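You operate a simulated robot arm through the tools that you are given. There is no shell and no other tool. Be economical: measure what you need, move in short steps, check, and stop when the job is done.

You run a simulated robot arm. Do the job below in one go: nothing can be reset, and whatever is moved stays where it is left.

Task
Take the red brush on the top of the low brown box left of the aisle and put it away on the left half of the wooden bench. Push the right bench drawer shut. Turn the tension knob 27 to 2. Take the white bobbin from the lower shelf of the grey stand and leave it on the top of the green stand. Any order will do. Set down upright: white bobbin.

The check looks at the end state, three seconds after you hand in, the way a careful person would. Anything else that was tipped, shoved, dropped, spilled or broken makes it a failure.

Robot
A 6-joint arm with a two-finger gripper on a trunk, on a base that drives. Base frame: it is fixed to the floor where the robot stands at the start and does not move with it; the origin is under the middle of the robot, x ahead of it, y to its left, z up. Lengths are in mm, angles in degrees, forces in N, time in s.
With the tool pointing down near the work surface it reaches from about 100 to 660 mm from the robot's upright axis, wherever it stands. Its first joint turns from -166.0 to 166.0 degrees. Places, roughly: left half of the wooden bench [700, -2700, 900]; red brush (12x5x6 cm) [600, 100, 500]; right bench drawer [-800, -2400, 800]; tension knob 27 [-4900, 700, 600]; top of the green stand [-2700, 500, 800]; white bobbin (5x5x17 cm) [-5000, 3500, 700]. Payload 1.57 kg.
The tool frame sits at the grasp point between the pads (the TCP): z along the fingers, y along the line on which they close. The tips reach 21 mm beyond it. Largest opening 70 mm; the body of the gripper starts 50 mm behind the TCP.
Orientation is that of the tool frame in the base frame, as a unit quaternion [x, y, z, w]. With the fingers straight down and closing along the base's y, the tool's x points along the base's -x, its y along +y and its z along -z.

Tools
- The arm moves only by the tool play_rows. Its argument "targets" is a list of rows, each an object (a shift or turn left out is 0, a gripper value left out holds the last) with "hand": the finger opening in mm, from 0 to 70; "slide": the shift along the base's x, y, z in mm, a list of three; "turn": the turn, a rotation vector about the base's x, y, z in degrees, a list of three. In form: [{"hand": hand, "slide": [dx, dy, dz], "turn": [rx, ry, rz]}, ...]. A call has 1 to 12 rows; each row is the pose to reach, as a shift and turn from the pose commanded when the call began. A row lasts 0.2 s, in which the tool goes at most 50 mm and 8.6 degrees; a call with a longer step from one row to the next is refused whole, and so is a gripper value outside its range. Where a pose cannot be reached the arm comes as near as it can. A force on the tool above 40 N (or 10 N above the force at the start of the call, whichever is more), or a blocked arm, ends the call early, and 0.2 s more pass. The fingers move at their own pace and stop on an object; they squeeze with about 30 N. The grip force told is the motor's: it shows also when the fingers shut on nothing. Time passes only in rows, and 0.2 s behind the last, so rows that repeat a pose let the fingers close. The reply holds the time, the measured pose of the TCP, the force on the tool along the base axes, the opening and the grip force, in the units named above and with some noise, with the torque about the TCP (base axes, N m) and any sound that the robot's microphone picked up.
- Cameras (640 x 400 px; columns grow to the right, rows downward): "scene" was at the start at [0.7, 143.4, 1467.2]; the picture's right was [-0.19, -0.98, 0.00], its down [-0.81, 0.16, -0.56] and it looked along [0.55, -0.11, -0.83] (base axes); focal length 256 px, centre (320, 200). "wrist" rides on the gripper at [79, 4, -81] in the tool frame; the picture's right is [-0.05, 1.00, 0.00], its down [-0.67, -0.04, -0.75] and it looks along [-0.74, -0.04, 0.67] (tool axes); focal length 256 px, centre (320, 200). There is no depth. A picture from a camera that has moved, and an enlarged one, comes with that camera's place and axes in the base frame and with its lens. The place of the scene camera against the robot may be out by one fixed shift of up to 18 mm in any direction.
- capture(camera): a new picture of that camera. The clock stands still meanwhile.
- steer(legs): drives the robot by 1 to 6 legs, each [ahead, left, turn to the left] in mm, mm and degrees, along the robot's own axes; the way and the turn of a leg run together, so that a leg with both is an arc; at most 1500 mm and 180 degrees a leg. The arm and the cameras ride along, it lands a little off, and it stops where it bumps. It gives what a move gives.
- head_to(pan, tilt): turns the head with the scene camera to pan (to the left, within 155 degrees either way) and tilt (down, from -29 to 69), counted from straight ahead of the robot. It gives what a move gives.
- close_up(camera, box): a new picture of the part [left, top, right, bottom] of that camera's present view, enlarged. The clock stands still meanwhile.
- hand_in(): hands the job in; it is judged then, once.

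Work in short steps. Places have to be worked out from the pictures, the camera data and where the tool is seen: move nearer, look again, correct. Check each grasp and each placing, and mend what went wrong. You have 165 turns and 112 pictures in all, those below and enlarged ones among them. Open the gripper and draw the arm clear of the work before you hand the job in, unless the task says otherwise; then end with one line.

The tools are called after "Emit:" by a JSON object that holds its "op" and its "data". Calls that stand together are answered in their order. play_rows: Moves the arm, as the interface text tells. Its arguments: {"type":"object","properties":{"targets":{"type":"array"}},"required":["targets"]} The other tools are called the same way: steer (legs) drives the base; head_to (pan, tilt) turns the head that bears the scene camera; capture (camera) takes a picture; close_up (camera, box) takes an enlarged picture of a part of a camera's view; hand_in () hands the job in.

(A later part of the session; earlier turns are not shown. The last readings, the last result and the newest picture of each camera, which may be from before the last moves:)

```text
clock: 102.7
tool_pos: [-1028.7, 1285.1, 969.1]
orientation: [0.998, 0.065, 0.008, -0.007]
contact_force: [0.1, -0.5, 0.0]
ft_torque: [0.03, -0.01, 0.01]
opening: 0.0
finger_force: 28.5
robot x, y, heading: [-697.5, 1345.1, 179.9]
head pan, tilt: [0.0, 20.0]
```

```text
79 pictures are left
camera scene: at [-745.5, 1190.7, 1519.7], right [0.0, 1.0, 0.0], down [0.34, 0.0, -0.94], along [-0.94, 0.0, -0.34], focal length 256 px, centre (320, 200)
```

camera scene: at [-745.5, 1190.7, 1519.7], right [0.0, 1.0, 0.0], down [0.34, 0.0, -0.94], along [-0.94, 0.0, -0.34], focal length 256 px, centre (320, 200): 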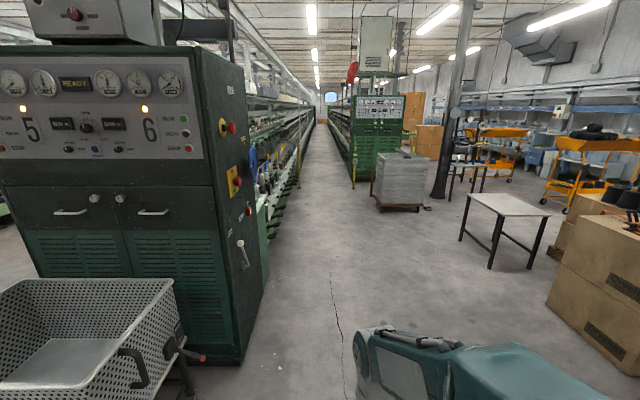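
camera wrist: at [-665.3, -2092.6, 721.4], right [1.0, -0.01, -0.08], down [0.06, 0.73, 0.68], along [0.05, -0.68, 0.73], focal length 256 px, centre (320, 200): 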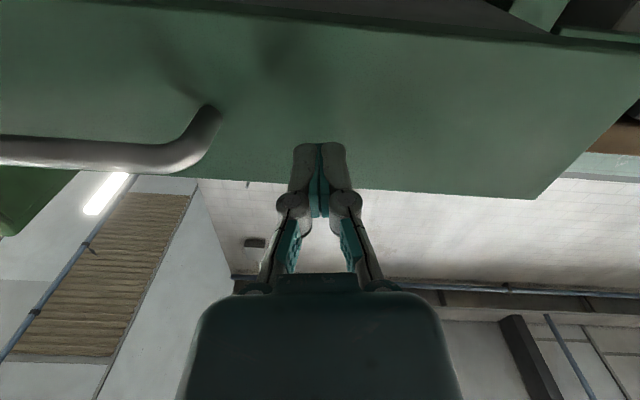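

The aisle runs west between y ≈ 750 and 1900. I drive 1300 mm along it and look at the frame side for the green stand.

Emit:
{"op": "steer", "data": {"legs": [[1300, 0, 0]]}}

Emit:
{"op": "head_to", "data": {"pan": 40, "tilt": 30}}

Emit:
{"op": "capture", "data": {"camera": "scene"}}

```text
clock: 109.3
tool_pos: [-2339.3, 1286.3, 969.4]
orientation: [0.998, 0.066, 0.007, -0.007]
contact_force: [0.8, -0.2, 0.2]
ft_torque: [0.03, 0.02, 0.03]
opening: 0.0
finger_force: 28.9
robot x, y, heading: [-2009.4, 1348.6, -179.8]
head pan, tilt: [0.0, 20.0]
```

```text
clock: 110.4
tool_pos: [-2340.3, 1286.3, 969.1]
orientation: [0.998, 0.066, 0.009, -0.006]
contact_force: [-0.1, 0.4, -0.6]
ft_torque: [0.0, 0.01, 0.01]
opening: 0.0
finger_force: 29.2
robot x, y, heading: [-2006.6, 1346.1, -180.2]
head pan, tilt: [40.0, 30.0]
```

```text
78 pictures are left
camera scene: at [-2033.7, 1135.7, 1503.9], right [-0.64, 0.77, 0.0], down [0.38, 0.32, -0.87], along [-0.66, -0.56, -0.5], focal length 256 px, centre (320, 200)
```

scene: 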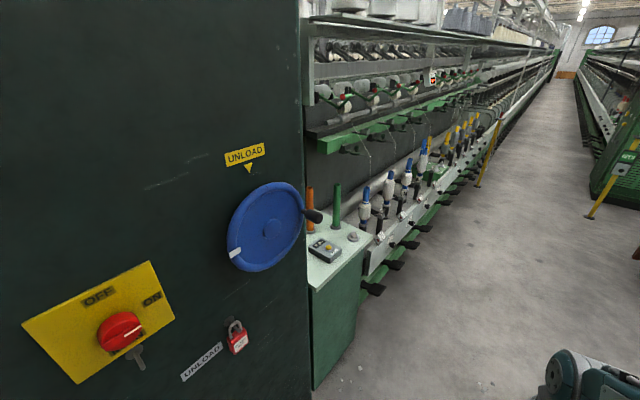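

The green stand is beside the machine, with spindles and a small device on its top. I go on 800 mm and look back at it.

Emit:
{"op": "steer", "data": {"legs": [[850, 0, 0]]}}

Emit:
{"op": "head_to", "data": {"pan": 85, "tilt": 40}}

Emit:
{"op": "capture", "data": {"camera": "scene"}}

```text
clock: 114.9
tool_pos: [-3185.6, 1283.3, 969.1]
orientation: [0.998, 0.069, 0.008, -0.007]
contact_force: [0.6, -0.4, 0.8]
ft_torque: [-0.02, 0.03, -0.01]
opening: 0.0
finger_force: 28.9
robot x, y, heading: [-2855.1, 1343.1, -179.6]
head pan, tilt: [40.0, 30.0]
```

```text
clock: 116.0
tool_pos: [-3186.3, 1282.9, 969.1]
orientation: [0.998, 0.068, 0.008, -0.007]
contact_force: [0.5, 0.7, -0.1]
ft_torque: [0.01, 0.01, 0.01]
opening: 0.1
finger_force: 28.5
robot x, y, heading: [-2858.7, 1341.9, -179.7]
head pan, tilt: [85.0, 40.0]
```

```text
77 pictures are left
camera scene: at [-2816.4, 1107.0, 1488.5], right [-1.0, 0.08, 0.0], down [0.05, 0.64, -0.77], along [-0.06, -0.76, -0.64], focal length 256 px, centre (320, 200)
```

scene: 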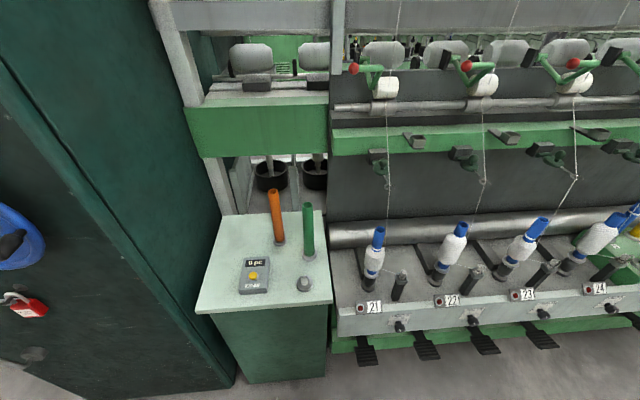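

Stand top: x -2870 to -2500, y 350 to 740, with a free patch about (-2600, 520). Labels 21-24 begin right there; I drive on along the frame to number 27.

Emit:
{"op": "steer", "data": {"legs": [[1200, 0, 0]]}}

Emit:
{"op": "capture", "data": {"camera": "scene"}}

```text
clock: 122.0
tool_pos: [-4372.8, 1279.2, 968.6]
orientation: [0.998, 0.068, 0.008, -0.007]
contact_force: [0.8, -0.2, -0.1]
ft_torque: [0.05, 0.02, -0.01]
opening: 0.2
finger_force: 28.1
robot x, y, heading: [-4046.3, 1338.3, -179.9]
head pan, tilt: [85.0, 40.0]
```

```text
76 pictures are left
camera scene: at [-4003.3, 1102.0, 1488.5], right [-1.0, 0.08, 0.0], down [0.05, 0.64, -0.77], along [-0.06, -0.76, -0.64], focal length 256 px, centre (320, 200)
```

scene: 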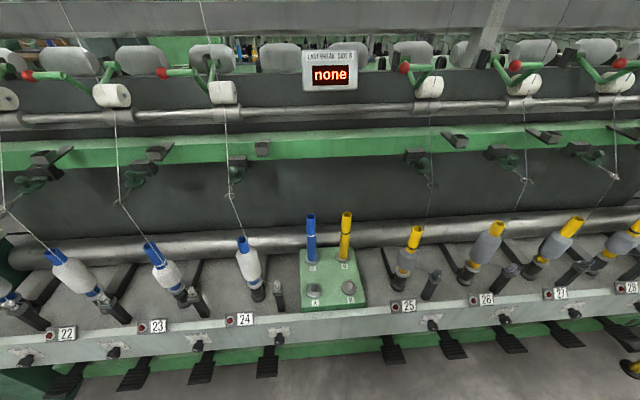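

Knob 27 is the black knob at the right below its label, at about (-4943, 738, 600). I drive to it, turn to face the frame, and look closely.

Emit:
{"op": "steer", "data": {"legs": [[850, 0, 0], [0, 0, 90]]}}

Emit:
{"op": "head_to", "data": {"pan": -5, "tilt": 55}}

Emit:
{"op": "capture", "data": {"camera": "scene"}}

Emit:
{"op": "capture", "data": {"camera": "wrist"}}

```text
clock: 130.3
tool_pos: [-4839.8, 1008.8, 970.2]
orientation: [0.667, 0.745, 0.001, -0.011]
contact_force: [0.1, -0.1, -0.2]
ft_torque: [-0.02, 0.01, 0.0]
opening: 0.1
finger_force: 28.4
robot x, y, heading: [-4890.6, 1340.6, -90.9]
head pan, tilt: [85.0, 40.0]
```

```text
clock: 131.9
tool_pos: [-4839.0, 1008.0, 969.8]
orientation: [0.667, 0.745, 0.002, -0.011]
contact_force: [0.1, 0.5, 0.3]
ft_torque: [0.02, 0.01, 0.0]
opening: 0.0
finger_force: 28.7
robot x, y, heading: [-4890.6, 1333.6, -91.2]
head pan, tilt: [-5.0, 55.0]
```

```text
75 pictures are left
camera scene: at [-4754.4, 1324.7, 1467.9], right [-0.99, 0.11, 0.0], down [0.09, 0.81, -0.57], along [-0.06, -0.57, -0.82], focal length 256 px, centre (320, 200)
```

scene: 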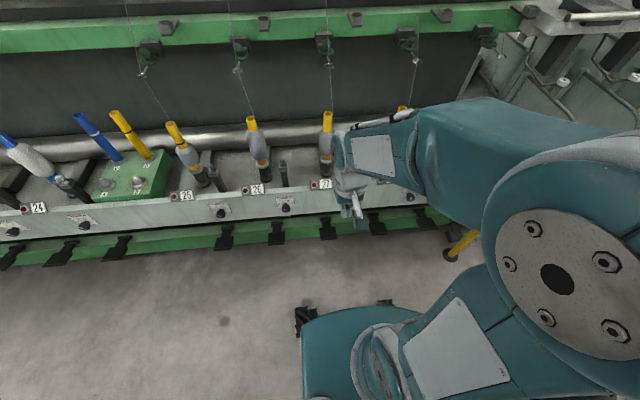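

```text
74 pictures are left
camera wrist: at [-4842.4, 1086.4, 1051.6], right [1.0, 0.06, -0.01], down [0.05, -0.68, 0.73], along [0.03, -0.73, -0.68], focal length 256 px, centre (320, 200)
```

wrist: 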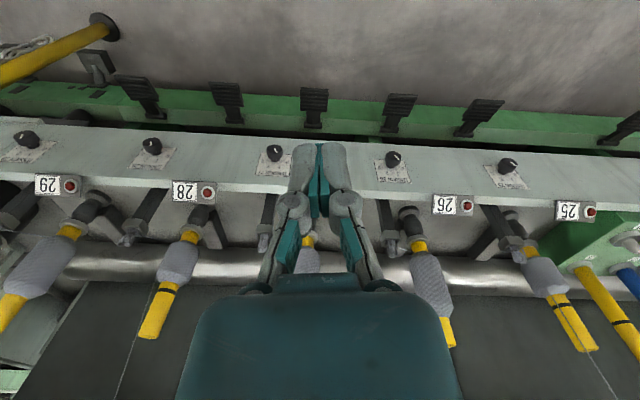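

Emit:
{"op": "close_up", "data": {"camera": "wrist", "box": [240, 130, 304, 190]}}

Emit:
{"op": "close_up", "data": {"camera": "wrist", "box": [370, 135, 430, 195]}}

```text
6.67 times, centred on (272, 160) of wrist
camera zoom: at [-4842.4, 1086.4, 1051.6], right [1.0, 0.06, -0.01], down [0.05, -0.68, 0.73], along [0.03, -0.73, -0.68], focal length 1707 px, centre (640, 467)
```

zoom: 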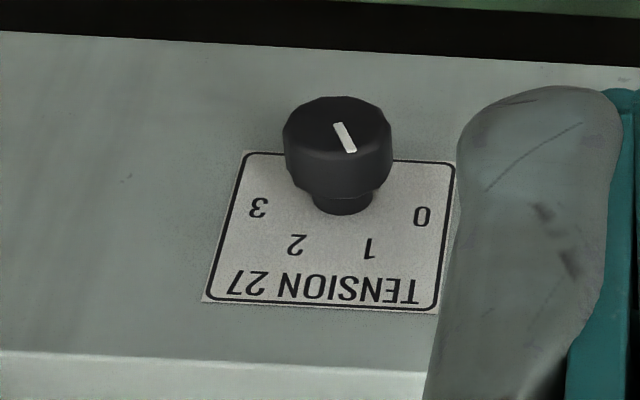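

```text
6.67 times, centred on (400, 165) of wrist
camera zoom: at [-4842.4, 1086.4, 1051.6], right [1.0, 0.06, -0.01], down [0.05, -0.68, 0.73], along [0.03, -0.73, -0.68], focal length 1707 px, centre (-213, 433)
```

zoom: 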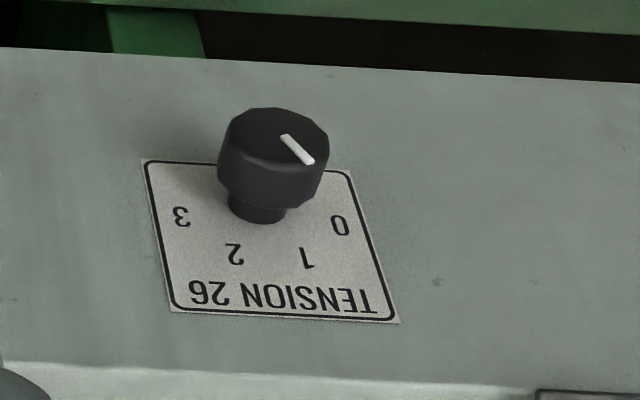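

Knob 27 points at 1; 2 lies about 50° clockwise seen from the front. I take a scene close-up to triangulate the plate and its tilt.

Emit:
{"op": "close_up", "data": {"camera": "scene", "box": [240, 175, 320, 225]}}

```text
8.00 times, centred on (280, 200) of scene
camera zoom: at [-4754.4, 1324.7, 1467.9], right [-0.99, 0.11, 0.0], down [0.09, 0.81, -0.57], along [-0.06, -0.57, -0.82], focal length 2048 px, centre (640, 200)
```

zoom: 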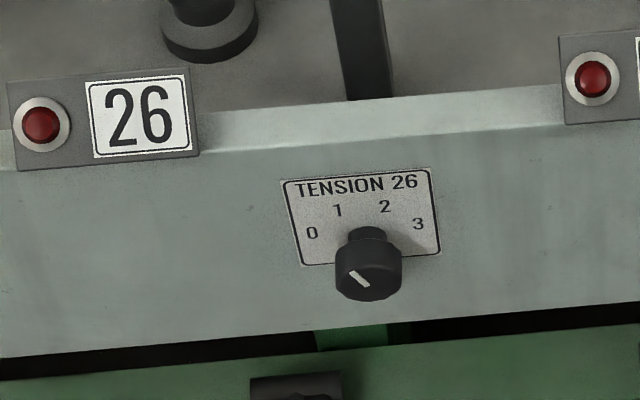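

Plate 27 is vertical at y ≈ 746, knob axis at about (-4923, ·, 630), cap 33 mm across reaching to y ≈ 776. I shift the base so that the knob lies 140 mm to the left, where horizontal reach worked before, then tip the tool forward.

Emit:
{"op": "steer", "data": {"legs": [[-85, -173, 1]]}}

Emit:
{"op": "play_rows", "data": {"targets": [{"hand": 60, "slide": [8, -15, 0], "turn": [-8.2, 0, 0]}, {"slide": [16, -30, 0], "turn": [-16.4, 0, 0]}, {"slide": [24, -45, 0], "turn": [-24.6, 0, 0]}, {"slide": [32, -60, 0], "turn": [-32.8, 0, 0]}, {"slide": [40, -75, 0], "turn": [-41, 0, 0]}, {"slide": [48, -90, 0], "turn": [-49.2, 0, 0]}, {"slide": [56, -105, 0], "turn": [-57.4, 0, 0]}, {"slide": [64, -120, 0], "turn": [-65.6, 0, 0]}, {"slide": [72, -135, 0], "turn": [-73.8, 0, 0]}, {"slide": [80, -150, 0], "turn": [-82, 0, 0]}, {"slide": [88, -160, 0], "turn": [-90, 0, 0]}, {"slide": [88, -160, 0], "turn": [-90, 0, 0]}]}}

```text
clock: 133.5
tool_pos: [-4999.7, 1096.4, 969.8]
orientation: [0.661, 0.75, 0.0, -0.012]
contact_force: [-0.5, 0.7, -0.6]
ft_torque: [-0.01, 0.0, -0.02]
opening: 0.0
finger_force: 28.3
robot x, y, heading: [-5061.2, 1425.7, -90.2]
head pan, tilt: [-5.0, 55.0]
```

```text
clock: 136.1
tool_pos: [-4914.9, 935.8, 969.2]
orientation: [0.474, 0.532, -0.53, 0.46]
contact_force: [-0.5, 0.1, -0.4]
ft_torque: [0.01, -0.03, -0.05]
opening: 59.9
finger_force: 0.0
robot x, y, heading: [-5062.7, 1424.6, -90.2]
head pan, tilt: [-5.0, 55.0]
```

The horizontal pose is reached. I lower in front of the knob to z 630, keeping the tips about 75 mm away from its face.

Emit:
{"op": "play_rows", "data": {"targets": [{"slide": [-8, -5, -45]}, {"slide": [-8, -10, -90]}, {"slide": [-8, -20, -135]}, {"slide": [-8, -30, -180]}, {"slide": [-8, -40, -225]}, {"slide": [-8, -50, -270]}, {"slide": [-8, -60, -310]}, {"slide": [-8, -65, -339]}, {"slide": [-8, -65, -339]}]}}

Emit:
{"op": "capture", "data": {"camera": "wrist"}}

Emit:
{"op": "head_to", "data": {"pan": 5, "tilt": 55}}

Emit:
{"op": "capture", "data": {"camera": "scene"}}

```text
clock: 138.1
tool_pos: [-4919.5, 857.8, 626.9]
orientation: [0.467, 0.538, -0.536, 0.453]
contact_force: [-0.4, 0.2, -0.7]
ft_torque: [-0.02, 0.02, -0.02]
opening: 59.9
finger_force: 0.0
out of reach, approached as far as the arm can: row 3, 4, 5, 6, 7, 8, 9
robot x, y, heading: [-5058.4, 1424.5, -90.4]
head pan, tilt: [-5.0, 55.0]
```

```text
70 pictures are left
camera wrist: at [-4926.1, 940.2, 550.4], right [0.99, -0.01, -0.1], down [0.08, 0.73, 0.68], along [0.06, -0.68, 0.73], focal length 256 px, centre (320, 200)
```

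wrist: 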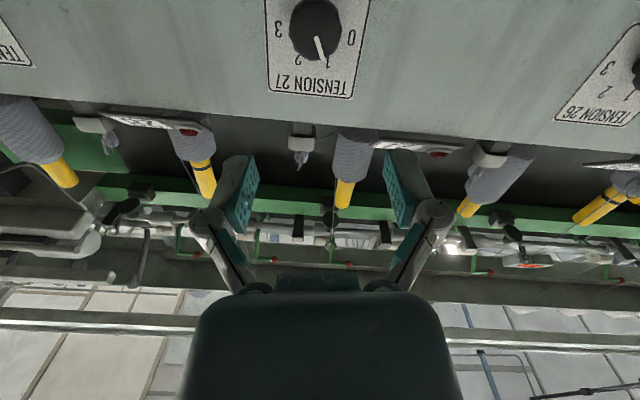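

```text
clock: 138.8
tool_pos: [-4919.1, 857.5, 628.8]
orientation: [0.468, 0.538, -0.536, 0.452]
contact_force: [0.3, 0.2, 0.7]
ft_torque: [0.01, 0.01, 0.0]
opening: 60.1
finger_force: 0.1
robot x, y, heading: [-5059.6, 1424.6, -90.2]
head pan, tilt: [5.0, 55.0]
```

```text
69 pictures are left
camera scene: at [-4909.7, 1413.1, 1467.7], right [-1.0, -0.08, 0.0], down [-0.07, 0.82, -0.57], along [0.05, -0.57, -0.82], focal length 256 px, centre (320, 200)
```

scene: 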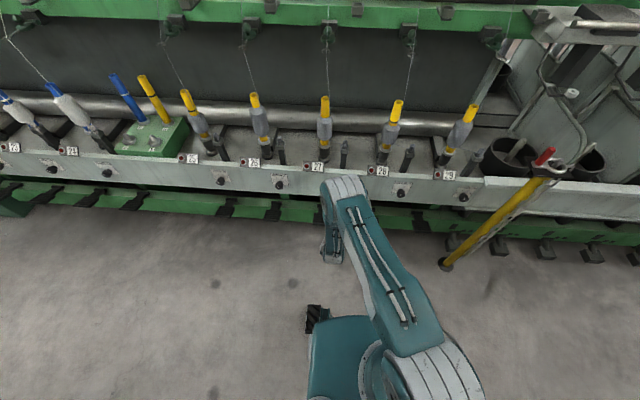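

Triangulating with this view, the knob face is at about (-4929, 750, 597) and the plate at y ≈ 724. I align and move in to y 815, then look again.

Emit:
{"op": "play_rows", "data": {"targets": [{"slide": [-5, 0, -15]}, {"slide": [-10, -10, -31]}, {"slide": [-10, -25, -31]}, {"slide": [-10, -42, -31]}, {"slide": [-10, -42, -31]}]}}

Emit:
{"op": "capture", "data": {"camera": "wrist"}}

Emit:
{"op": "close_up", "data": {"camera": "scene", "box": [290, 140, 390, 220]}}

```text
clock: 140.0
tool_pos: [-4929.3, 816.1, 597.3]
orientation: [0.474, 0.532, -0.53, 0.459]
contact_force: [0.0, 0.0, 0.4]
ft_torque: [-0.01, -0.01, 0.02]
opening: 60.0
finger_force: 0.2
out of reach, approached as far as the arm can: row 1
robot x, y, heading: [-5062.9, 1426.4, -90.0]
head pan, tilt: [5.0, 55.0]
```

```text
68 pictures are left
camera wrist: at [-4933.8, 899.2, 519.4], right [1.0, -0.01, -0.08], down [0.06, 0.73, 0.68], along [0.05, -0.68, 0.73], focal length 256 px, centre (320, 200)
```

wrist: 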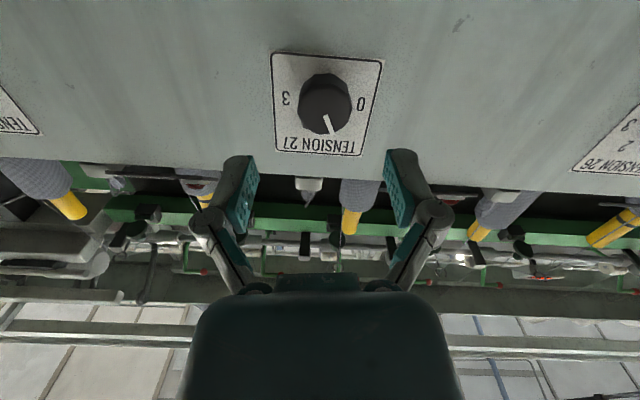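

```text
5.00 times, centred on (340, 180) of scene
camera zoom: at [-4909.8, 1413.0, 1467.7], right [-1.0, -0.08, 0.0], down [-0.07, 0.82, -0.57], along [0.05, -0.57, -0.82], focal length 1280 px, centre (220, 300)
```

zoom: 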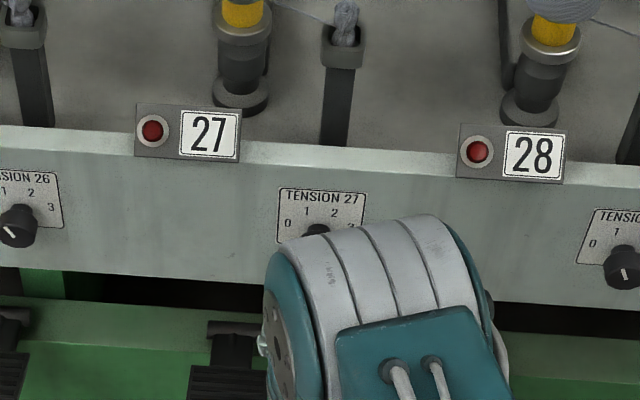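

All views agree: knob at (-4926, ·, 595). I advance straight to y ≈ 754 with the fingers either side.

Emit:
{"op": "play_rows", "data": {"targets": [{"slide": [3, -15, -2]}, {"slide": [3, -30, -2]}, {"slide": [3, -45, -2]}, {"slide": [3, -55, -2]}, {"slide": [3, -61, -2]}, {"slide": [3, -61, -2]}]}}

Emit:
{"op": "capture", "data": {"camera": "wrist"}}

```text
clock: 141.4
tool_pos: [-4927.2, 754.5, 596.3]
orientation: [0.473, 0.533, -0.53, 0.459]
contact_force: [0.1, -0.2, -0.1]
ft_torque: [0.01, -0.01, -0.03]
opening: 60.0
finger_force: 0.0
robot x, y, heading: [-5060.8, 1423.5, -90.2]
head pan, tilt: [5.0, 55.0]
```

```text
66 pictures are left
camera wrist: at [-4930.8, 837.8, 517.5], right [1.0, -0.01, -0.08], down [0.06, 0.73, 0.68], along [0.05, -0.68, 0.73], focal length 256 px, centre (320, 200)
```

wrist: 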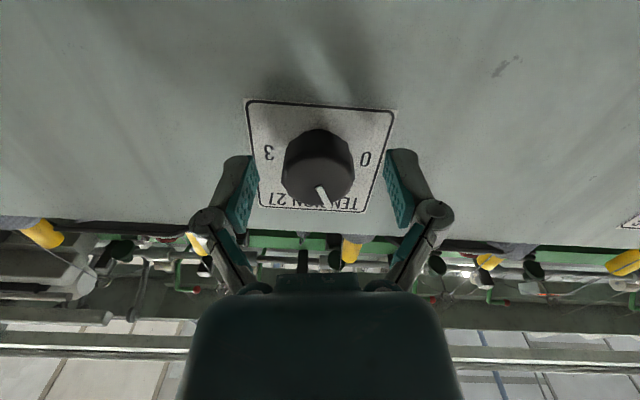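

The knob lies between the fingers. I close on it.

Emit:
{"op": "play_rows", "data": {"targets": [{"hand": 40}, {"hand": 20}, {"hand": 20}, {"hand": 20}]}}

Emit:
{"op": "capture", "data": {"camera": "wrist"}}

```text
clock: 142.4
tool_pos: [-4927.5, 755.2, 595.1]
orientation: [0.474, 0.532, -0.53, 0.459]
contact_force: [-8.4, 6.5, 1.7]
ft_torque: [-0.16, 0.01, -0.25]
opening: 33.5
finger_force: 32.0
robot x, y, heading: [-5063.2, 1426.0, -90.2]
head pan, tilt: [5.0, 55.0]
```

```text
65 pictures are left
camera wrist: at [-4931.7, 838.0, 517.6], right [1.0, -0.01, -0.08], down [0.06, 0.73, 0.68], along [0.05, -0.68, 0.73], focal length 256 px, centre (320, 200)
```

wrist: 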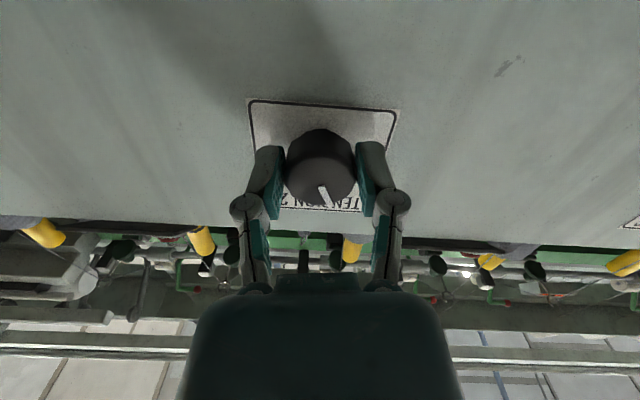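

Grip is firm (33.5 mm). I turn about the knob axis by 50° clockwise seen from the front.

Emit:
{"op": "play_rows", "data": {"targets": [{"slide": [-1, 0, 0], "turn": [0, -7, 0]}, {"slide": [-1, 0, 0], "turn": [0, -14, 0]}, {"slide": [-1, 0, 0], "turn": [0, -21, 0]}, {"slide": [-1, 0, 0], "turn": [0, -28, 0]}, {"slide": [-1, 0, 0], "turn": [0, -35, 0]}, {"slide": [-1, 0, 0], "turn": [0, -42, 0]}, {"slide": [-1, 0, 0], "turn": [0, -50, 0]}, {"slide": [-1, 0, 0], "turn": [0, -50, 0]}]}}

Emit:
{"op": "capture", "data": {"camera": "wrist"}}

```text
clock: 144.4
tool_pos: [-4875.3, 725.2, 461.3]
orientation: [0.75, 0.392, -0.317, 0.427]
contact_force: [0.2, 0.7, 0.6]
ft_torque: [-0.01, 0.01, 0.0]
opening: 19.9
finger_force: 0.0
out of reach, approached as far as the arm can: row 1, 2, 3, 4, 5, 6, 7, 8
robot x, y, heading: [-5059.8, 1428.8, -90.5]
head pan, tilt: [5.0, 55.0]
stopped in row 8: the arm was blocked; the commanded pose is now the measured one
```

```text
64 pictures are left
camera wrist: at [-4820.0, 821.8, 433.5], right [0.83, -0.34, 0.43], down [-0.25, 0.46, 0.85], along [-0.49, -0.82, 0.3], focal length 256 px, centre (320, 200)
```

wrist: 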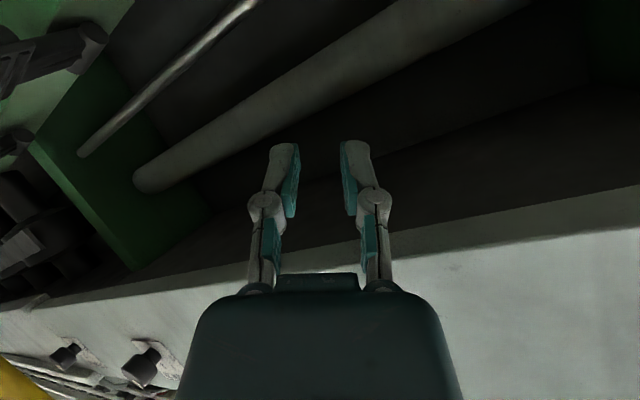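

The roll hit a wrist limit, the hand slipped off the knob and sank under the rail. I draw straight back (+y) gently first, then check everything.

Emit:
{"op": "play_rows", "data": {"targets": [{"slide": [0, 15, 0], "hand": 20}, {"slide": [0, 35, 0]}, {"slide": [0, 60, 0]}, {"slide": [0, 90, 0]}, {"slide": [0, 120, 0]}, {"slide": [0, 120, 0]}]}}

Emit:
{"op": "capture", "data": {"camera": "wrist"}}

Emit:
{"op": "capture", "data": {"camera": "scene"}}

```text
clock: 145.8
tool_pos: [-4819.1, 762.1, 454.3]
orientation: [0.75, 0.39, -0.318, 0.429]
contact_force: [0.1, 0.3, 0.2]
ft_torque: [0.01, 0.01, 0.01]
opening: 19.8
finger_force: 0.2
out of reach, approached as far as the arm can: row 1, 2, 3, 4, 5, 6
robot x, y, heading: [-5063.4, 1423.7, -90.2]
head pan, tilt: [5.0, 55.0]
```

```text
63 pictures are left
camera wrist: at [-4764.4, 858.7, 425.8], right [0.83, -0.34, 0.44], down [-0.25, 0.47, 0.85], along [-0.49, -0.81, 0.3], focal length 256 px, centre (320, 200)
```

wrist: 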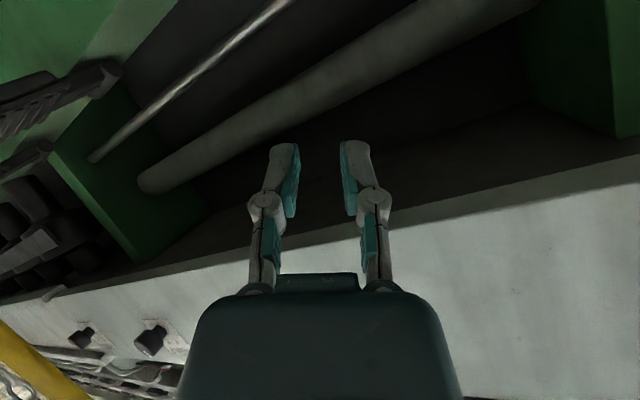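

```text
62 pictures are left
camera scene: at [-4908.3, 1412.5, 1467.6], right [-1.0, -0.08, 0.0], down [-0.07, 0.82, -0.57], along [0.05, -0.57, -0.82], focal length 256 px, centre (320, 200)
```

scene: 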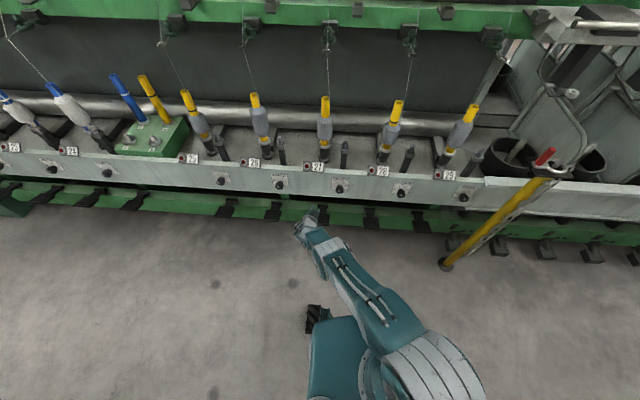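

Nothing seems disturbed. I back the base off 200 mm to be clear, then roll the wrist away from its limit.

Emit:
{"op": "steer", "data": {"legs": [[-200, 0, 0]]}}

Emit:
{"op": "play_rows", "data": {"targets": [{"slide": [0, 0, 20], "turn": [0, 8, 0]}, {"slide": [0, 0, 40], "turn": [0, 16, 0]}, {"slide": [0, 0, 60], "turn": [0, 24, 0]}, {"slide": [0, 0, 80], "turn": [0, 32, 0]}]}}

Emit:
{"op": "close_up", "data": {"camera": "scene", "box": [260, 90, 380, 170]}}

```text
clock: 147.4
tool_pos: [-4818.3, 961.8, 453.7]
orientation: [0.749, 0.392, -0.318, 0.43]
contact_force: [-0.1, 0.4, 0.3]
ft_torque: [-0.02, -0.03, 0.02]
opening: 20.0
finger_force: 0.0
robot x, y, heading: [-5058.6, 1623.6, -90.3]
head pan, tilt: [5.0, 55.0]
```

```text
clock: 148.4
tool_pos: [-4819.1, 961.0, 533.8]
orientation: [0.632, 0.495, -0.513, 0.304]
contact_force: [0.8, 0.3, 0.0]
ft_torque: [0.0, 0.01, 0.01]
opening: 20.0
finger_force: 0.1
robot x, y, heading: [-5059.4, 1619.6, -89.9]
head pan, tilt: [5.0, 55.0]
```

```text
5.00 times, centred on (320, 130) of scene
camera zoom: at [-4907.7, 1610.9, 1467.6], right [-1.0, -0.08, 0.0], down [-0.07, 0.82, -0.57], along [0.05, -0.57, -0.82], focal length 1280 px, centre (320, 550)
```

zoom: 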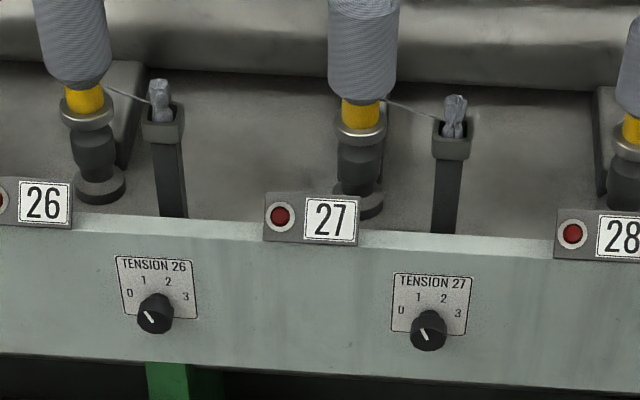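

Knob 27 still shows 1. I now turn the tool to point at the frame again but pre-rolled 60° counter-clockwise, so the wrist has room for the clockwise turn.

Emit:
{"op": "play_rows", "data": {"targets": [{"slide": [-13, 0, 8], "turn": [-0.72, 6.84, 3.41], "hand": 60}, {"slide": [-27, 0, 15], "turn": [-1.44, 13.67, 6.82]}, {"slide": [-40, 0, 23], "turn": [-2.16, 20.5, 10.2]}, {"slide": [-54, 0, 30], "turn": [-2.87, 27.35, 13.65]}, {"slide": [-67, 0, 38], "turn": [-3.6, 34.2, 17.06]}, {"slide": [-80, 0, 46], "turn": [-4.3, 41.0, 20.5]}, {"slide": [-94, 0, 53], "turn": [-5.0, 47.9, 23.9]}, {"slide": [-107, 0, 61], "turn": [-5.75, 54.7, 27.3]}, {"slide": [-107, 0, 61], "turn": [-5.75, 54.7, 27.3]}]}}

Emit:
{"op": "capture", "data": {"camera": "wrist"}}

```text
clock: 150.4
tool_pos: [-4925.8, 961.0, 595.3]
orientation: [0.183, 0.684, -0.682, 0.184]
contact_force: [-0.5, 0.3, -0.2]
ft_torque: [0.01, 0.0, -0.01]
opening: 60.0
finger_force: 0.2
robot x, y, heading: [-5059.9, 1620.1, -90.2]
head pan, tilt: [5.0, 55.0]
```

```text
60 pictures are left
camera wrist: at [-4991.7, 1042.3, 552.4], right [0.55, 0.0, -0.84], down [0.56, 0.75, 0.37], along [0.63, -0.67, 0.41], focal length 256 px, centre (320, 200)
```

wrist: 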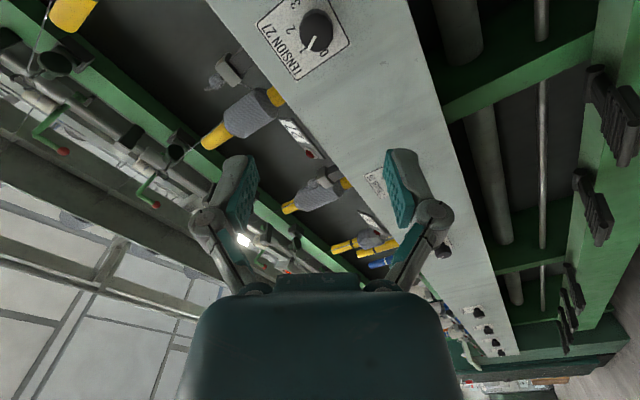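

Orientation is right and the knob still measures at (-4927, 750, 597). I drive 145 mm nearer and check the alignment.

Emit:
{"op": "steer", "data": {"legs": [[145, 0, 0]]}}

Emit:
{"op": "capture", "data": {"camera": "wrist"}}

```text
clock: 151.8
tool_pos: [-4926.8, 814.4, 595.6]
orientation: [0.184, 0.683, -0.682, 0.184]
contact_force: [0.5, 0.0, 0.2]
ft_torque: [-0.02, 0.02, -0.01]
opening: 59.9
finger_force: 0.1
robot x, y, heading: [-5060.7, 1477.4, -90.0]
head pan, tilt: [5.0, 55.0]
```

```text
59 pictures are left
camera wrist: at [-4992.3, 895.5, 552.3], right [0.55, 0.0, -0.84], down [0.56, 0.75, 0.37], along [0.62, -0.67, 0.41], focal length 256 px, centre (320, 200)
```

wrist: 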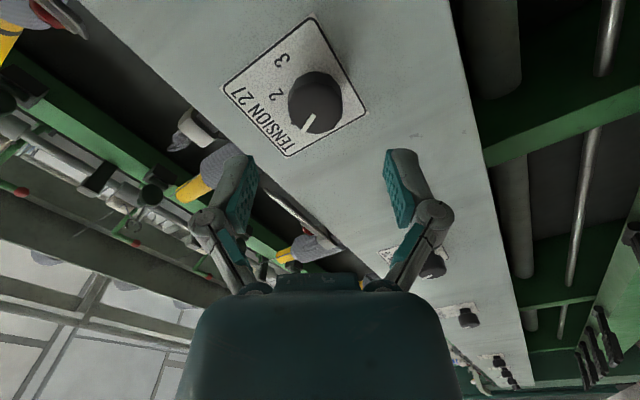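

Aligned. I advance to y ≈ 754 and close.

Emit:
{"op": "play_rows", "data": {"targets": [{"slide": [-2, -15, 0]}, {"slide": [-2, -30, 0]}, {"slide": [-2, -45, 0]}, {"slide": [-2, -55, 0]}, {"slide": [-2, -60, 0]}, {"slide": [-2, -60, 0]}, {"slide": [-2, -60, 0], "hand": 40}, {"slide": [-2, -60, 0], "hand": 20}, {"slide": [-2, -60, 0], "hand": 20}, {"slide": [-2, -60, 0], "hand": 20}]}}

Emit:
{"op": "capture", "data": {"camera": "wrist"}}

```text
clock: 154.0
tool_pos: [-4929.4, 755.7, 597.3]
orientation: [-0.186, -0.681, 0.684, -0.182]
contact_force: [-6.3, 11.5, 16.0]
ft_torque: [-0.18, 0.0, -0.59]
opening: 33.5
finger_force: 31.9
robot x, y, heading: [-5063.8, 1474.3, -90.2]
head pan, tilt: [5.0, 55.0]
```

```text
58 pictures are left
camera wrist: at [-4993.8, 836.2, 553.6], right [0.55, 0.0, -0.84], down [0.56, 0.74, 0.37], along [0.62, -0.67, 0.41], focal length 256 px, centre (320, 200)
```

wrist: 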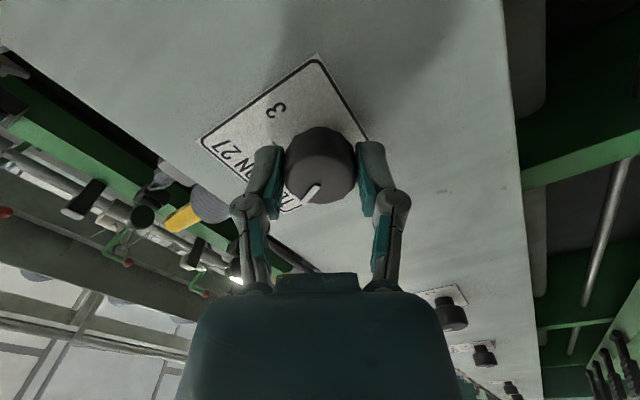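

Held. The side force says the knob sits about 2 mm higher, so I add that and turn in two stages, watching the forces.

Emit:
{"op": "play_rows", "data": {"targets": [{"slide": [-1, 0, 2], "turn": [0, -4, 0]}, {"slide": [-1, 0, 2], "turn": [0, -10, 0]}, {"slide": [-1, 0, 2], "turn": [0, -16, 0]}, {"slide": [-1, 0, 2], "turn": [0, -20, 0]}, {"slide": [-1, 0, 2], "turn": [0, -20, 0]}]}}

Emit:
{"op": "capture", "data": {"camera": "wrist"}}

```text
clock: 155.2
tool_pos: [-4927.5, 753.4, 597.1]
orientation: [0.302, 0.641, -0.64, 0.297]
contact_force: [-0.3, -12.3, -7.7]
ft_torque: [0.34, -0.05, -0.19]
opening: 33.3
finger_force: 32.0
robot x, y, heading: [-5060.1, 1473.6, -90.3]
head pan, tilt: [5.0, 55.0]
```

```text
57 pictures are left
camera wrist: at [-4974.6, 836.5, 533.8], right [0.8, 0.0, -0.6], down [0.4, 0.74, 0.54], along [0.44, -0.67, 0.59], focal length 256 px, centre (320, 200)
```

wrist: 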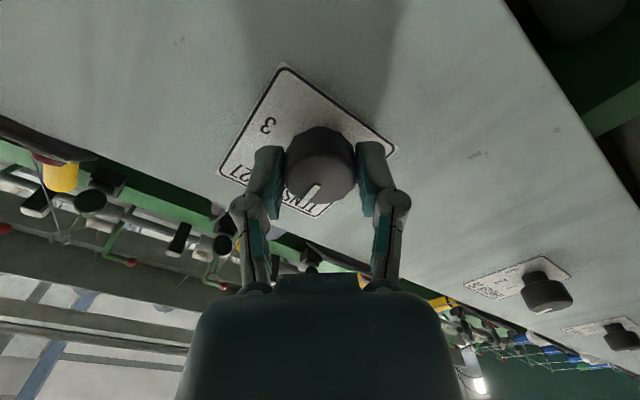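

The knob turns with the hand. I complete the remaining 30°.

Emit:
{"op": "play_rows", "data": {"targets": [{"slide": [0, 0, -1], "turn": [0, -6, 0]}, {"slide": [0, 0, -1], "turn": [0, -12, 0]}, {"slide": [0, 0, -1], "turn": [0, -18, 0]}, {"slide": [0, 0, -1], "turn": [0, -24, 0]}, {"slide": [0, 0, -1], "turn": [0, -30, 0]}, {"slide": [0, 0, -1], "turn": [0, -30, 0]}]}}

Emit:
{"op": "capture", "data": {"camera": "wrist"}}

```text
clock: 156.6
tool_pos: [-4926.6, 754.5, 596.6]
orientation: [-0.458, -0.539, 0.542, -0.453]
contact_force: [6.7, -6.1, -6.2]
ft_torque: [0.68, -0.05, 0.1]
opening: 33.5
finger_force: 32.4
robot x, y, heading: [-5060.6, 1473.9, -90.4]
head pan, tilt: [5.0, 55.0]
```

```text
56 pictures are left
camera wrist: at [-4935.9, 836.1, 517.9], right [0.99, 0.0, -0.12], down [0.08, 0.74, 0.66], along [0.08, -0.67, 0.74], focal length 256 px, centre (320, 200)
```

wrist: 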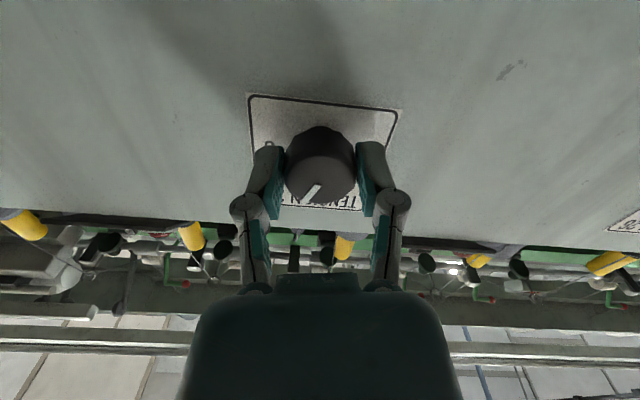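

I release and draw back to read the dial.

Emit:
{"op": "play_rows", "data": {"targets": [{"hand": 45}, {"hand": 60}, {"hand": 60}, {"slide": [0, 15, 0]}, {"slide": [0, 35, 0]}, {"slide": [0, 62, 0]}, {"slide": [0, 62, 0]}]}}

Emit:
{"op": "close_up", "data": {"camera": "wrist", "box": [260, 30, 400, 170]}}

```text
clock: 158.2
tool_pos: [-4928.8, 816.8, 597.2]
orientation: [-0.455, -0.541, 0.541, -0.456]
contact_force: [0.0, 0.1, -1.3]
ft_torque: [-0.01, 0.02, 0.03]
opening: 59.7
finger_force: 0.0
robot x, y, heading: [-5057.1, 1476.6, -90.2]
head pan, tilt: [5.0, 55.0]
```

```text
2.86 times, centred on (330, 100) of wrist
camera zoom: at [-4937.4, 898.0, 518.2], right [0.99, 0.0, -0.12], down [0.08, 0.75, 0.66], along [0.09, -0.67, 0.74], focal length 731 px, centre (291, 486)
```

zoom: 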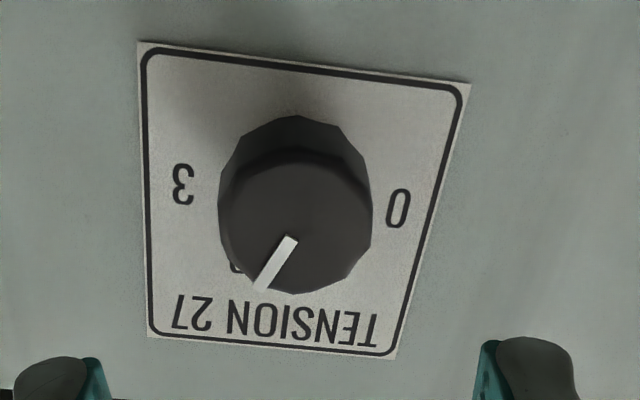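

The pointer now reads about 24° right of vertical, about at 2. I back off and confirm with the scene camera.

Emit:
{"op": "steer", "data": {"legs": [[-150, 0, 0]]}}

Emit:
{"op": "capture", "data": {"camera": "scene"}}

Emit:
{"op": "close_up", "data": {"camera": "wrist", "box": [280, 0, 370, 60]}}

```text
clock: 159.5
tool_pos: [-4927.7, 966.2, 596.5]
orientation: [0.454, 0.542, -0.54, 0.457]
contact_force: [-0.2, 1.3, 0.3]
ft_torque: [-0.01, -0.02, 0.0]
opening: 59.9
finger_force: 0.2
robot x, y, heading: [-5058.4, 1624.8, -89.8]
head pan, tilt: [5.0, 55.0]
```

```text
54 pictures are left
camera scene: at [-4909.1, 1613.6, 1467.8], right [-1.0, -0.09, 0.0], down [-0.07, 0.82, -0.57], along [0.05, -0.57, -0.82], focal length 256 px, centre (320, 200)
```

scene: 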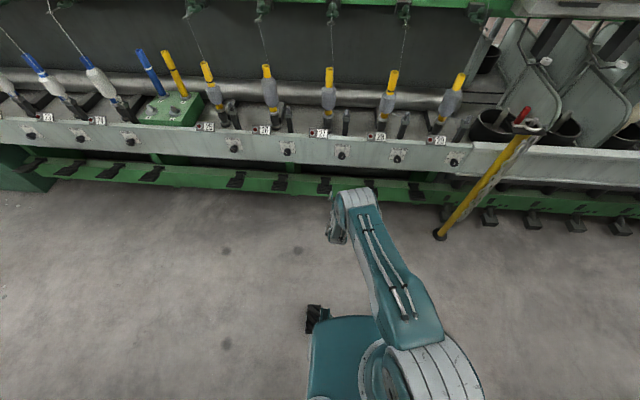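

```text
6.67 times, centred on (325, 30) of wrist
camera zoom: at [-4936.6, 1047.6, 518.0], right [0.99, 0.0, -0.12], down [0.08, 0.75, 0.66], along [0.09, -0.67, 0.74], focal length 1707 px, centre (287, 1333)
```

zoom: 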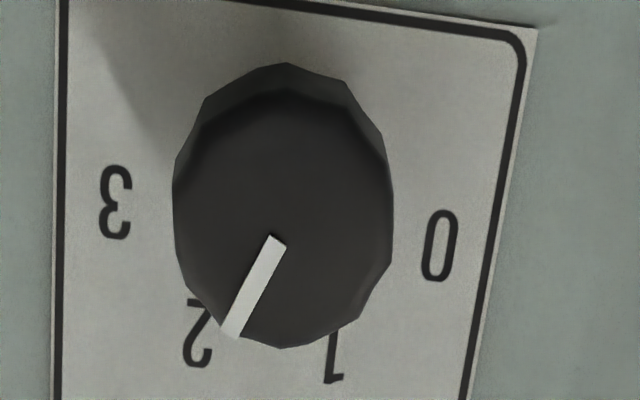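

Worked out on the plate, the labels sit at ±25° and ±75° and the pointer at 23°, so the knob is on 2. Now the bobbin: I fold the arm and look north-west for the grey stand.

Emit:
{"op": "play_rows", "data": {"targets": [{"slide": [0, 0, 45]}, {"slide": [0, 10, 90]}, {"slide": [0, 20, 135]}, {"slide": [0, 20, 180]}, {"slide": [0, 20, 225]}, {"slide": [0, 20, 270]}, {"slide": [0, 20, 300]}, {"slide": [0, 20, 300]}]}}

Emit:
{"op": "head_to", "data": {"pan": -150, "tilt": 20}}

Emit:
{"op": "capture", "data": {"camera": "scene"}}

Emit:
{"op": "head_to", "data": {"pan": 150, "tilt": 20}}

Emit:
{"op": "capture", "data": {"camera": "scene"}}

```text
clock: 161.3
tool_pos: [-4926.7, 985.9, 897.5]
orientation: [0.454, 0.542, -0.54, 0.457]
contact_force: [-1.0, -0.1, -0.7]
ft_torque: [-0.01, -0.02, 0.0]
opening: 60.2
finger_force: 0.1
robot x, y, heading: [-5058.6, 1624.5, -90.0]
head pan, tilt: [5.0, 55.0]
```

```text
clock: 163.7
tool_pos: [-4928.1, 986.5, 897.7]
orientation: [-0.455, -0.541, 0.541, -0.456]
contact_force: [-0.6, -0.2, -0.4]
ft_torque: [0.0, -0.02, 0.04]
opening: 60.2
finger_force: 0.0
robot x, y, heading: [-5063.2, 1626.1, -90.0]
head pan, tilt: [-150.0, 20.0]
```

```text
52 pictures are left
camera scene: at [-4961.6, 1766.4, 1520.1], right [0.87, 0.5, 0.0], down [0.17, -0.3, -0.94], along [-0.47, 0.81, -0.34], focal length 256 px, centre (320, 200)
```

scene: 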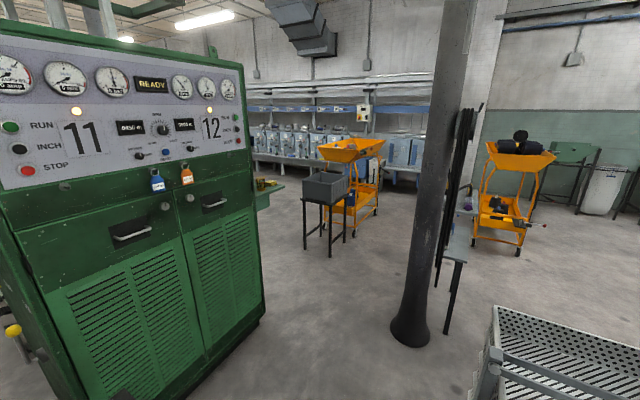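

```text
clock: 167.8
tool_pos: [-4927.5, 986.2, 896.8]
orientation: [0.455, 0.541, -0.541, 0.456]
contact_force: [0.2, 0.0, 0.1]
ft_torque: [0.03, 0.0, 0.02]
opening: 60.3
finger_force: 0.1
robot x, y, heading: [-5060.2, 1626.2, -90.1]
head pan, tilt: [150.0, 20.0]
```

```text
51 pictures are left
camera scene: at [-4868.4, 1766.3, 1520.0], right [0.86, -0.5, 0.0], down [-0.17, -0.29, -0.94], along [0.47, 0.81, -0.34], focal length 256 px, centre (320, 200)
```

scene: 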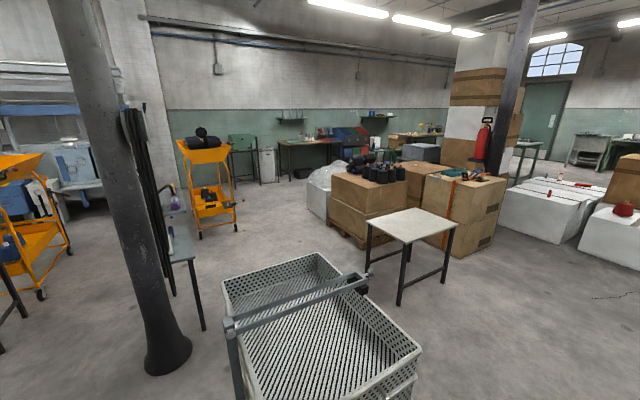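

The grey stand is behind the pillar, near (-5000, 3500), with the pillar at (-5110, 3320) and a wire crate at x > -4760. I fold the arm, turn to face north and drive up the gap.

Emit:
{"op": "play_rows", "data": {"targets": [{"slide": [0, 25, 0], "turn": [8.2, 0, 0]}, {"slide": [-5, 50, 0], "turn": [16.4, 0, 0]}, {"slide": [-10, 75, 0], "turn": [24.6, 0, 0]}, {"slide": [-20, 100, 0], "turn": [32.8, 0, 0]}, {"slide": [-30, 125, 0], "turn": [41, 0, 0]}, {"slide": [-40, 150, 0], "turn": [49.2, 0, 0]}, {"slide": [-50, 175, 10], "turn": [57.4, 0, 0]}, {"slide": [-60, 200, 20], "turn": [65.6, 0, 0]}, {"slide": [-70, 225, 40], "turn": [73.8, 0, 0]}, {"slide": [-80, 250, 60], "turn": [82, 0, 0]}, {"slide": [-85, 275, 75], "turn": [90, 0, 0]}, {"slide": [-85, 290, 75], "turn": [90, 0, 0]}]}}

Emit:
{"op": "steer", "data": {"legs": [[0, 0, 90], [0, 0, 90], [600, 220, 0]]}}

Emit:
{"op": "head_to", "data": {"pan": -10, "tilt": 30}}

Emit:
{"op": "capture", "data": {"camera": "scene"}}

```text
clock: 170.4
tool_pos: [-5011.4, 1277.7, 973.8]
orientation: [0.645, 0.764, 0.002, 0.001]
contact_force: [0.2, -0.5, -0.7]
ft_torque: [0.01, 0.01, 0.0]
opening: 59.9
finger_force: 0.0
out of reach, approached as far as the arm can: row 7, 8
robot x, y, heading: [-5059.6, 1622.9, -90.1]
head pan, tilt: [150.0, 20.0]
```

```text
clock: 181.6
tool_pos: [-5318.2, 2565.0, 974.1]
orientation: [0.762, -0.648, -0.001, 0.0]
contact_force: [-0.2, -0.4, -0.5]
ft_torque: [0.01, -0.02, -0.01]
opening: 59.9
finger_force: 0.1
robot x, y, heading: [-5275.6, 2221.5, 89.2]
head pan, tilt: [150.0, 20.0]
```

```text
clock: 184.1
tool_pos: [-5317.7, 2566.2, 973.6]
orientation: [0.762, -0.648, -0.001, 0.0]
contact_force: [-0.3, 0.0, -0.2]
ft_torque: [0.0, 0.0, 0.01]
opening: 60.2
finger_force: 0.0
robot x, y, heading: [-5270.1, 2219.6, 89.4]
head pan, tilt: [-10.0, 30.0]
```

```text
50 pictures are left
camera scene: at [-5424.2, 2252.0, 1503.9], right [0.98, -0.18, 0.0], down [-0.09, -0.49, -0.87], along [0.16, 0.85, -0.5], focal length 256 px, centre (320, 200)
```

scene: 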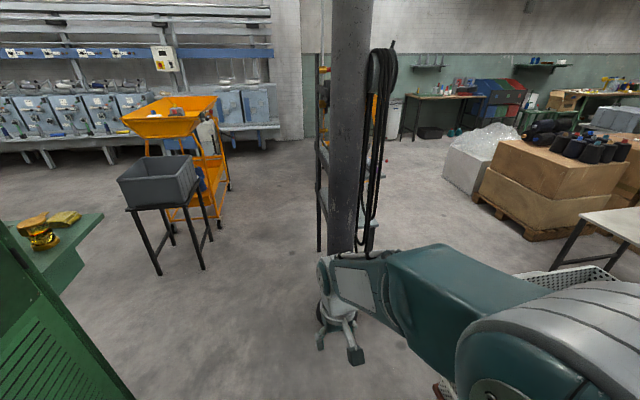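

The west side of the stand looks open. I drive to about (-5480, 2900) and look to the right past the pillar.

Emit:
{"op": "steer", "data": {"legs": [[700, 250, 0]]}}

Emit:
{"op": "head_to", "data": {"pan": -45, "tilt": 35}}

Emit:
{"op": "capture", "data": {"camera": "scene"}}

```text
clock: 188.1
tool_pos: [-5556.4, 3269.2, 973.5]
orientation: [0.758, -0.652, -0.001, 0.0]
contact_force: [-0.4, -0.2, -0.4]
ft_torque: [-0.02, 0.03, 0.01]
opening: 60.2
finger_force: 0.1
robot x, y, heading: [-5516.4, 2914.7, 88.6]
head pan, tilt: [-10.0, 30.0]
```

```text
clock: 189.1
tool_pos: [-5556.6, 3269.9, 974.4]
orientation: [0.758, -0.652, 0.0, 0.001]
contact_force: [0.1, 0.0, 0.3]
ft_torque: [0.0, 0.02, 0.0]
opening: 60.1
finger_force: 0.0
robot x, y, heading: [-5514.7, 2921.3, 88.9]
head pan, tilt: [-45.0, 35.0]
```

```text
49 pictures are left
camera scene: at [-5619.8, 2928.0, 1496.2], right [0.69, -0.72, 0.0], down [-0.41, -0.4, -0.82], along [0.59, 0.57, -0.57], focal length 256 px, centre (320, 200)
```

scene: 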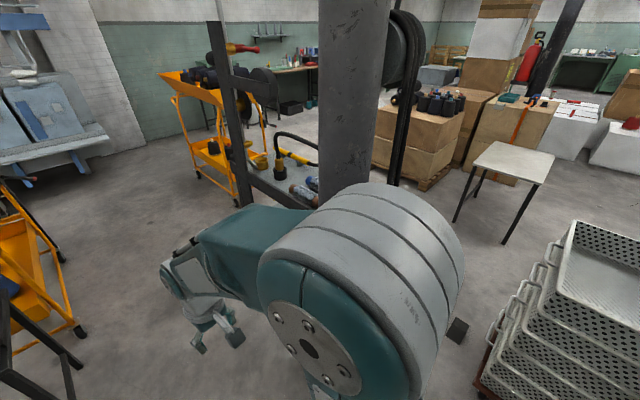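

I need a view from further north; I drive 500 mm on and look east.

Emit:
{"op": "steer", "data": {"legs": [[550, 80, 1]]}}

Emit:
{"op": "head_to", "data": {"pan": -85, "tilt": 35}}

Emit:
{"op": "capture", "data": {"camera": "scene"}}

```text
clock: 192.3
tool_pos: [-5634.9, 3821.1, 973.9]
orientation: [0.763, -0.647, -0.001, 0.0]
contact_force: [0.8, 0.0, 0.1]
ft_torque: [0.01, 0.01, 0.0]
opening: 60.1
finger_force: 0.1
robot x, y, heading: [-5589.6, 3473.6, 89.9]
head pan, tilt: [-45.0, 35.0]
```

```text
clock: 193.4
tool_pos: [-5635.7, 3820.2, 973.6]
orientation: [0.763, -0.647, -0.002, 0.0]
contact_force: [-0.1, -0.9, -0.1]
ft_torque: [-0.02, 0.0, 0.0]
opening: 59.8
finger_force: 0.1
robot x, y, heading: [-5588.0, 3471.8, 89.8]
head pan, tilt: [-85.0, 35.0]
```

```text
48 pictures are left
camera scene: at [-5667.1, 3424.5, 1496.2], right [0.08, -1.0, 0.0], down [-0.57, -0.05, -0.82], along [0.82, 0.07, -0.57], focal length 256 px, centre (320, 200)
```

scene: 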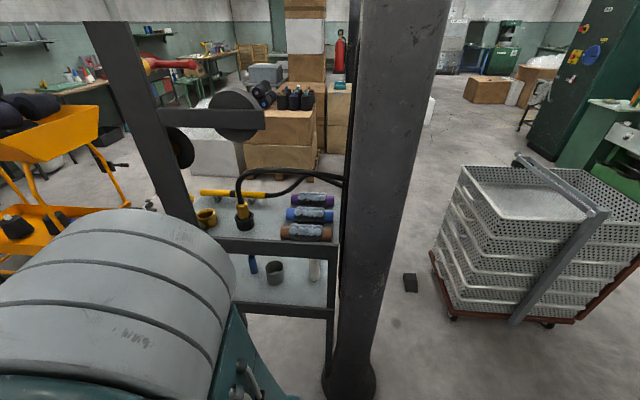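

The white bobbin stands on the lower shelf at about (-4990, 3504). I zoom in.

Emit:
{"op": "close_up", "data": {"camera": "scene", "box": [200, 170, 380, 350]}}

```text
2.22 times, centred on (290, 260) of scene
camera zoom: at [-5667.1, 3424.5, 1496.2], right [0.08, -1.0, 0.0], down [-0.57, -0.05, -0.82], along [0.82, 0.07, -0.57], focal length 569 px, centre (387, 67)
```

zoom: 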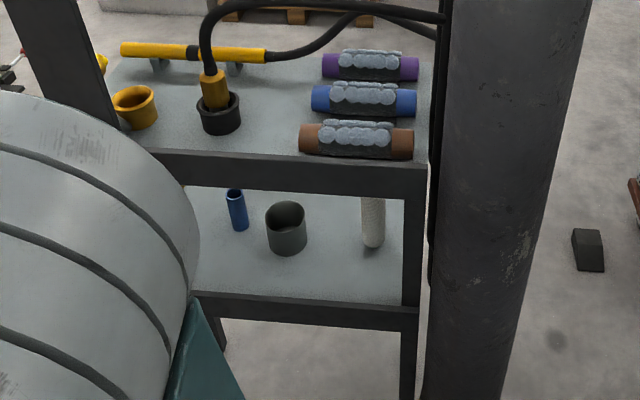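

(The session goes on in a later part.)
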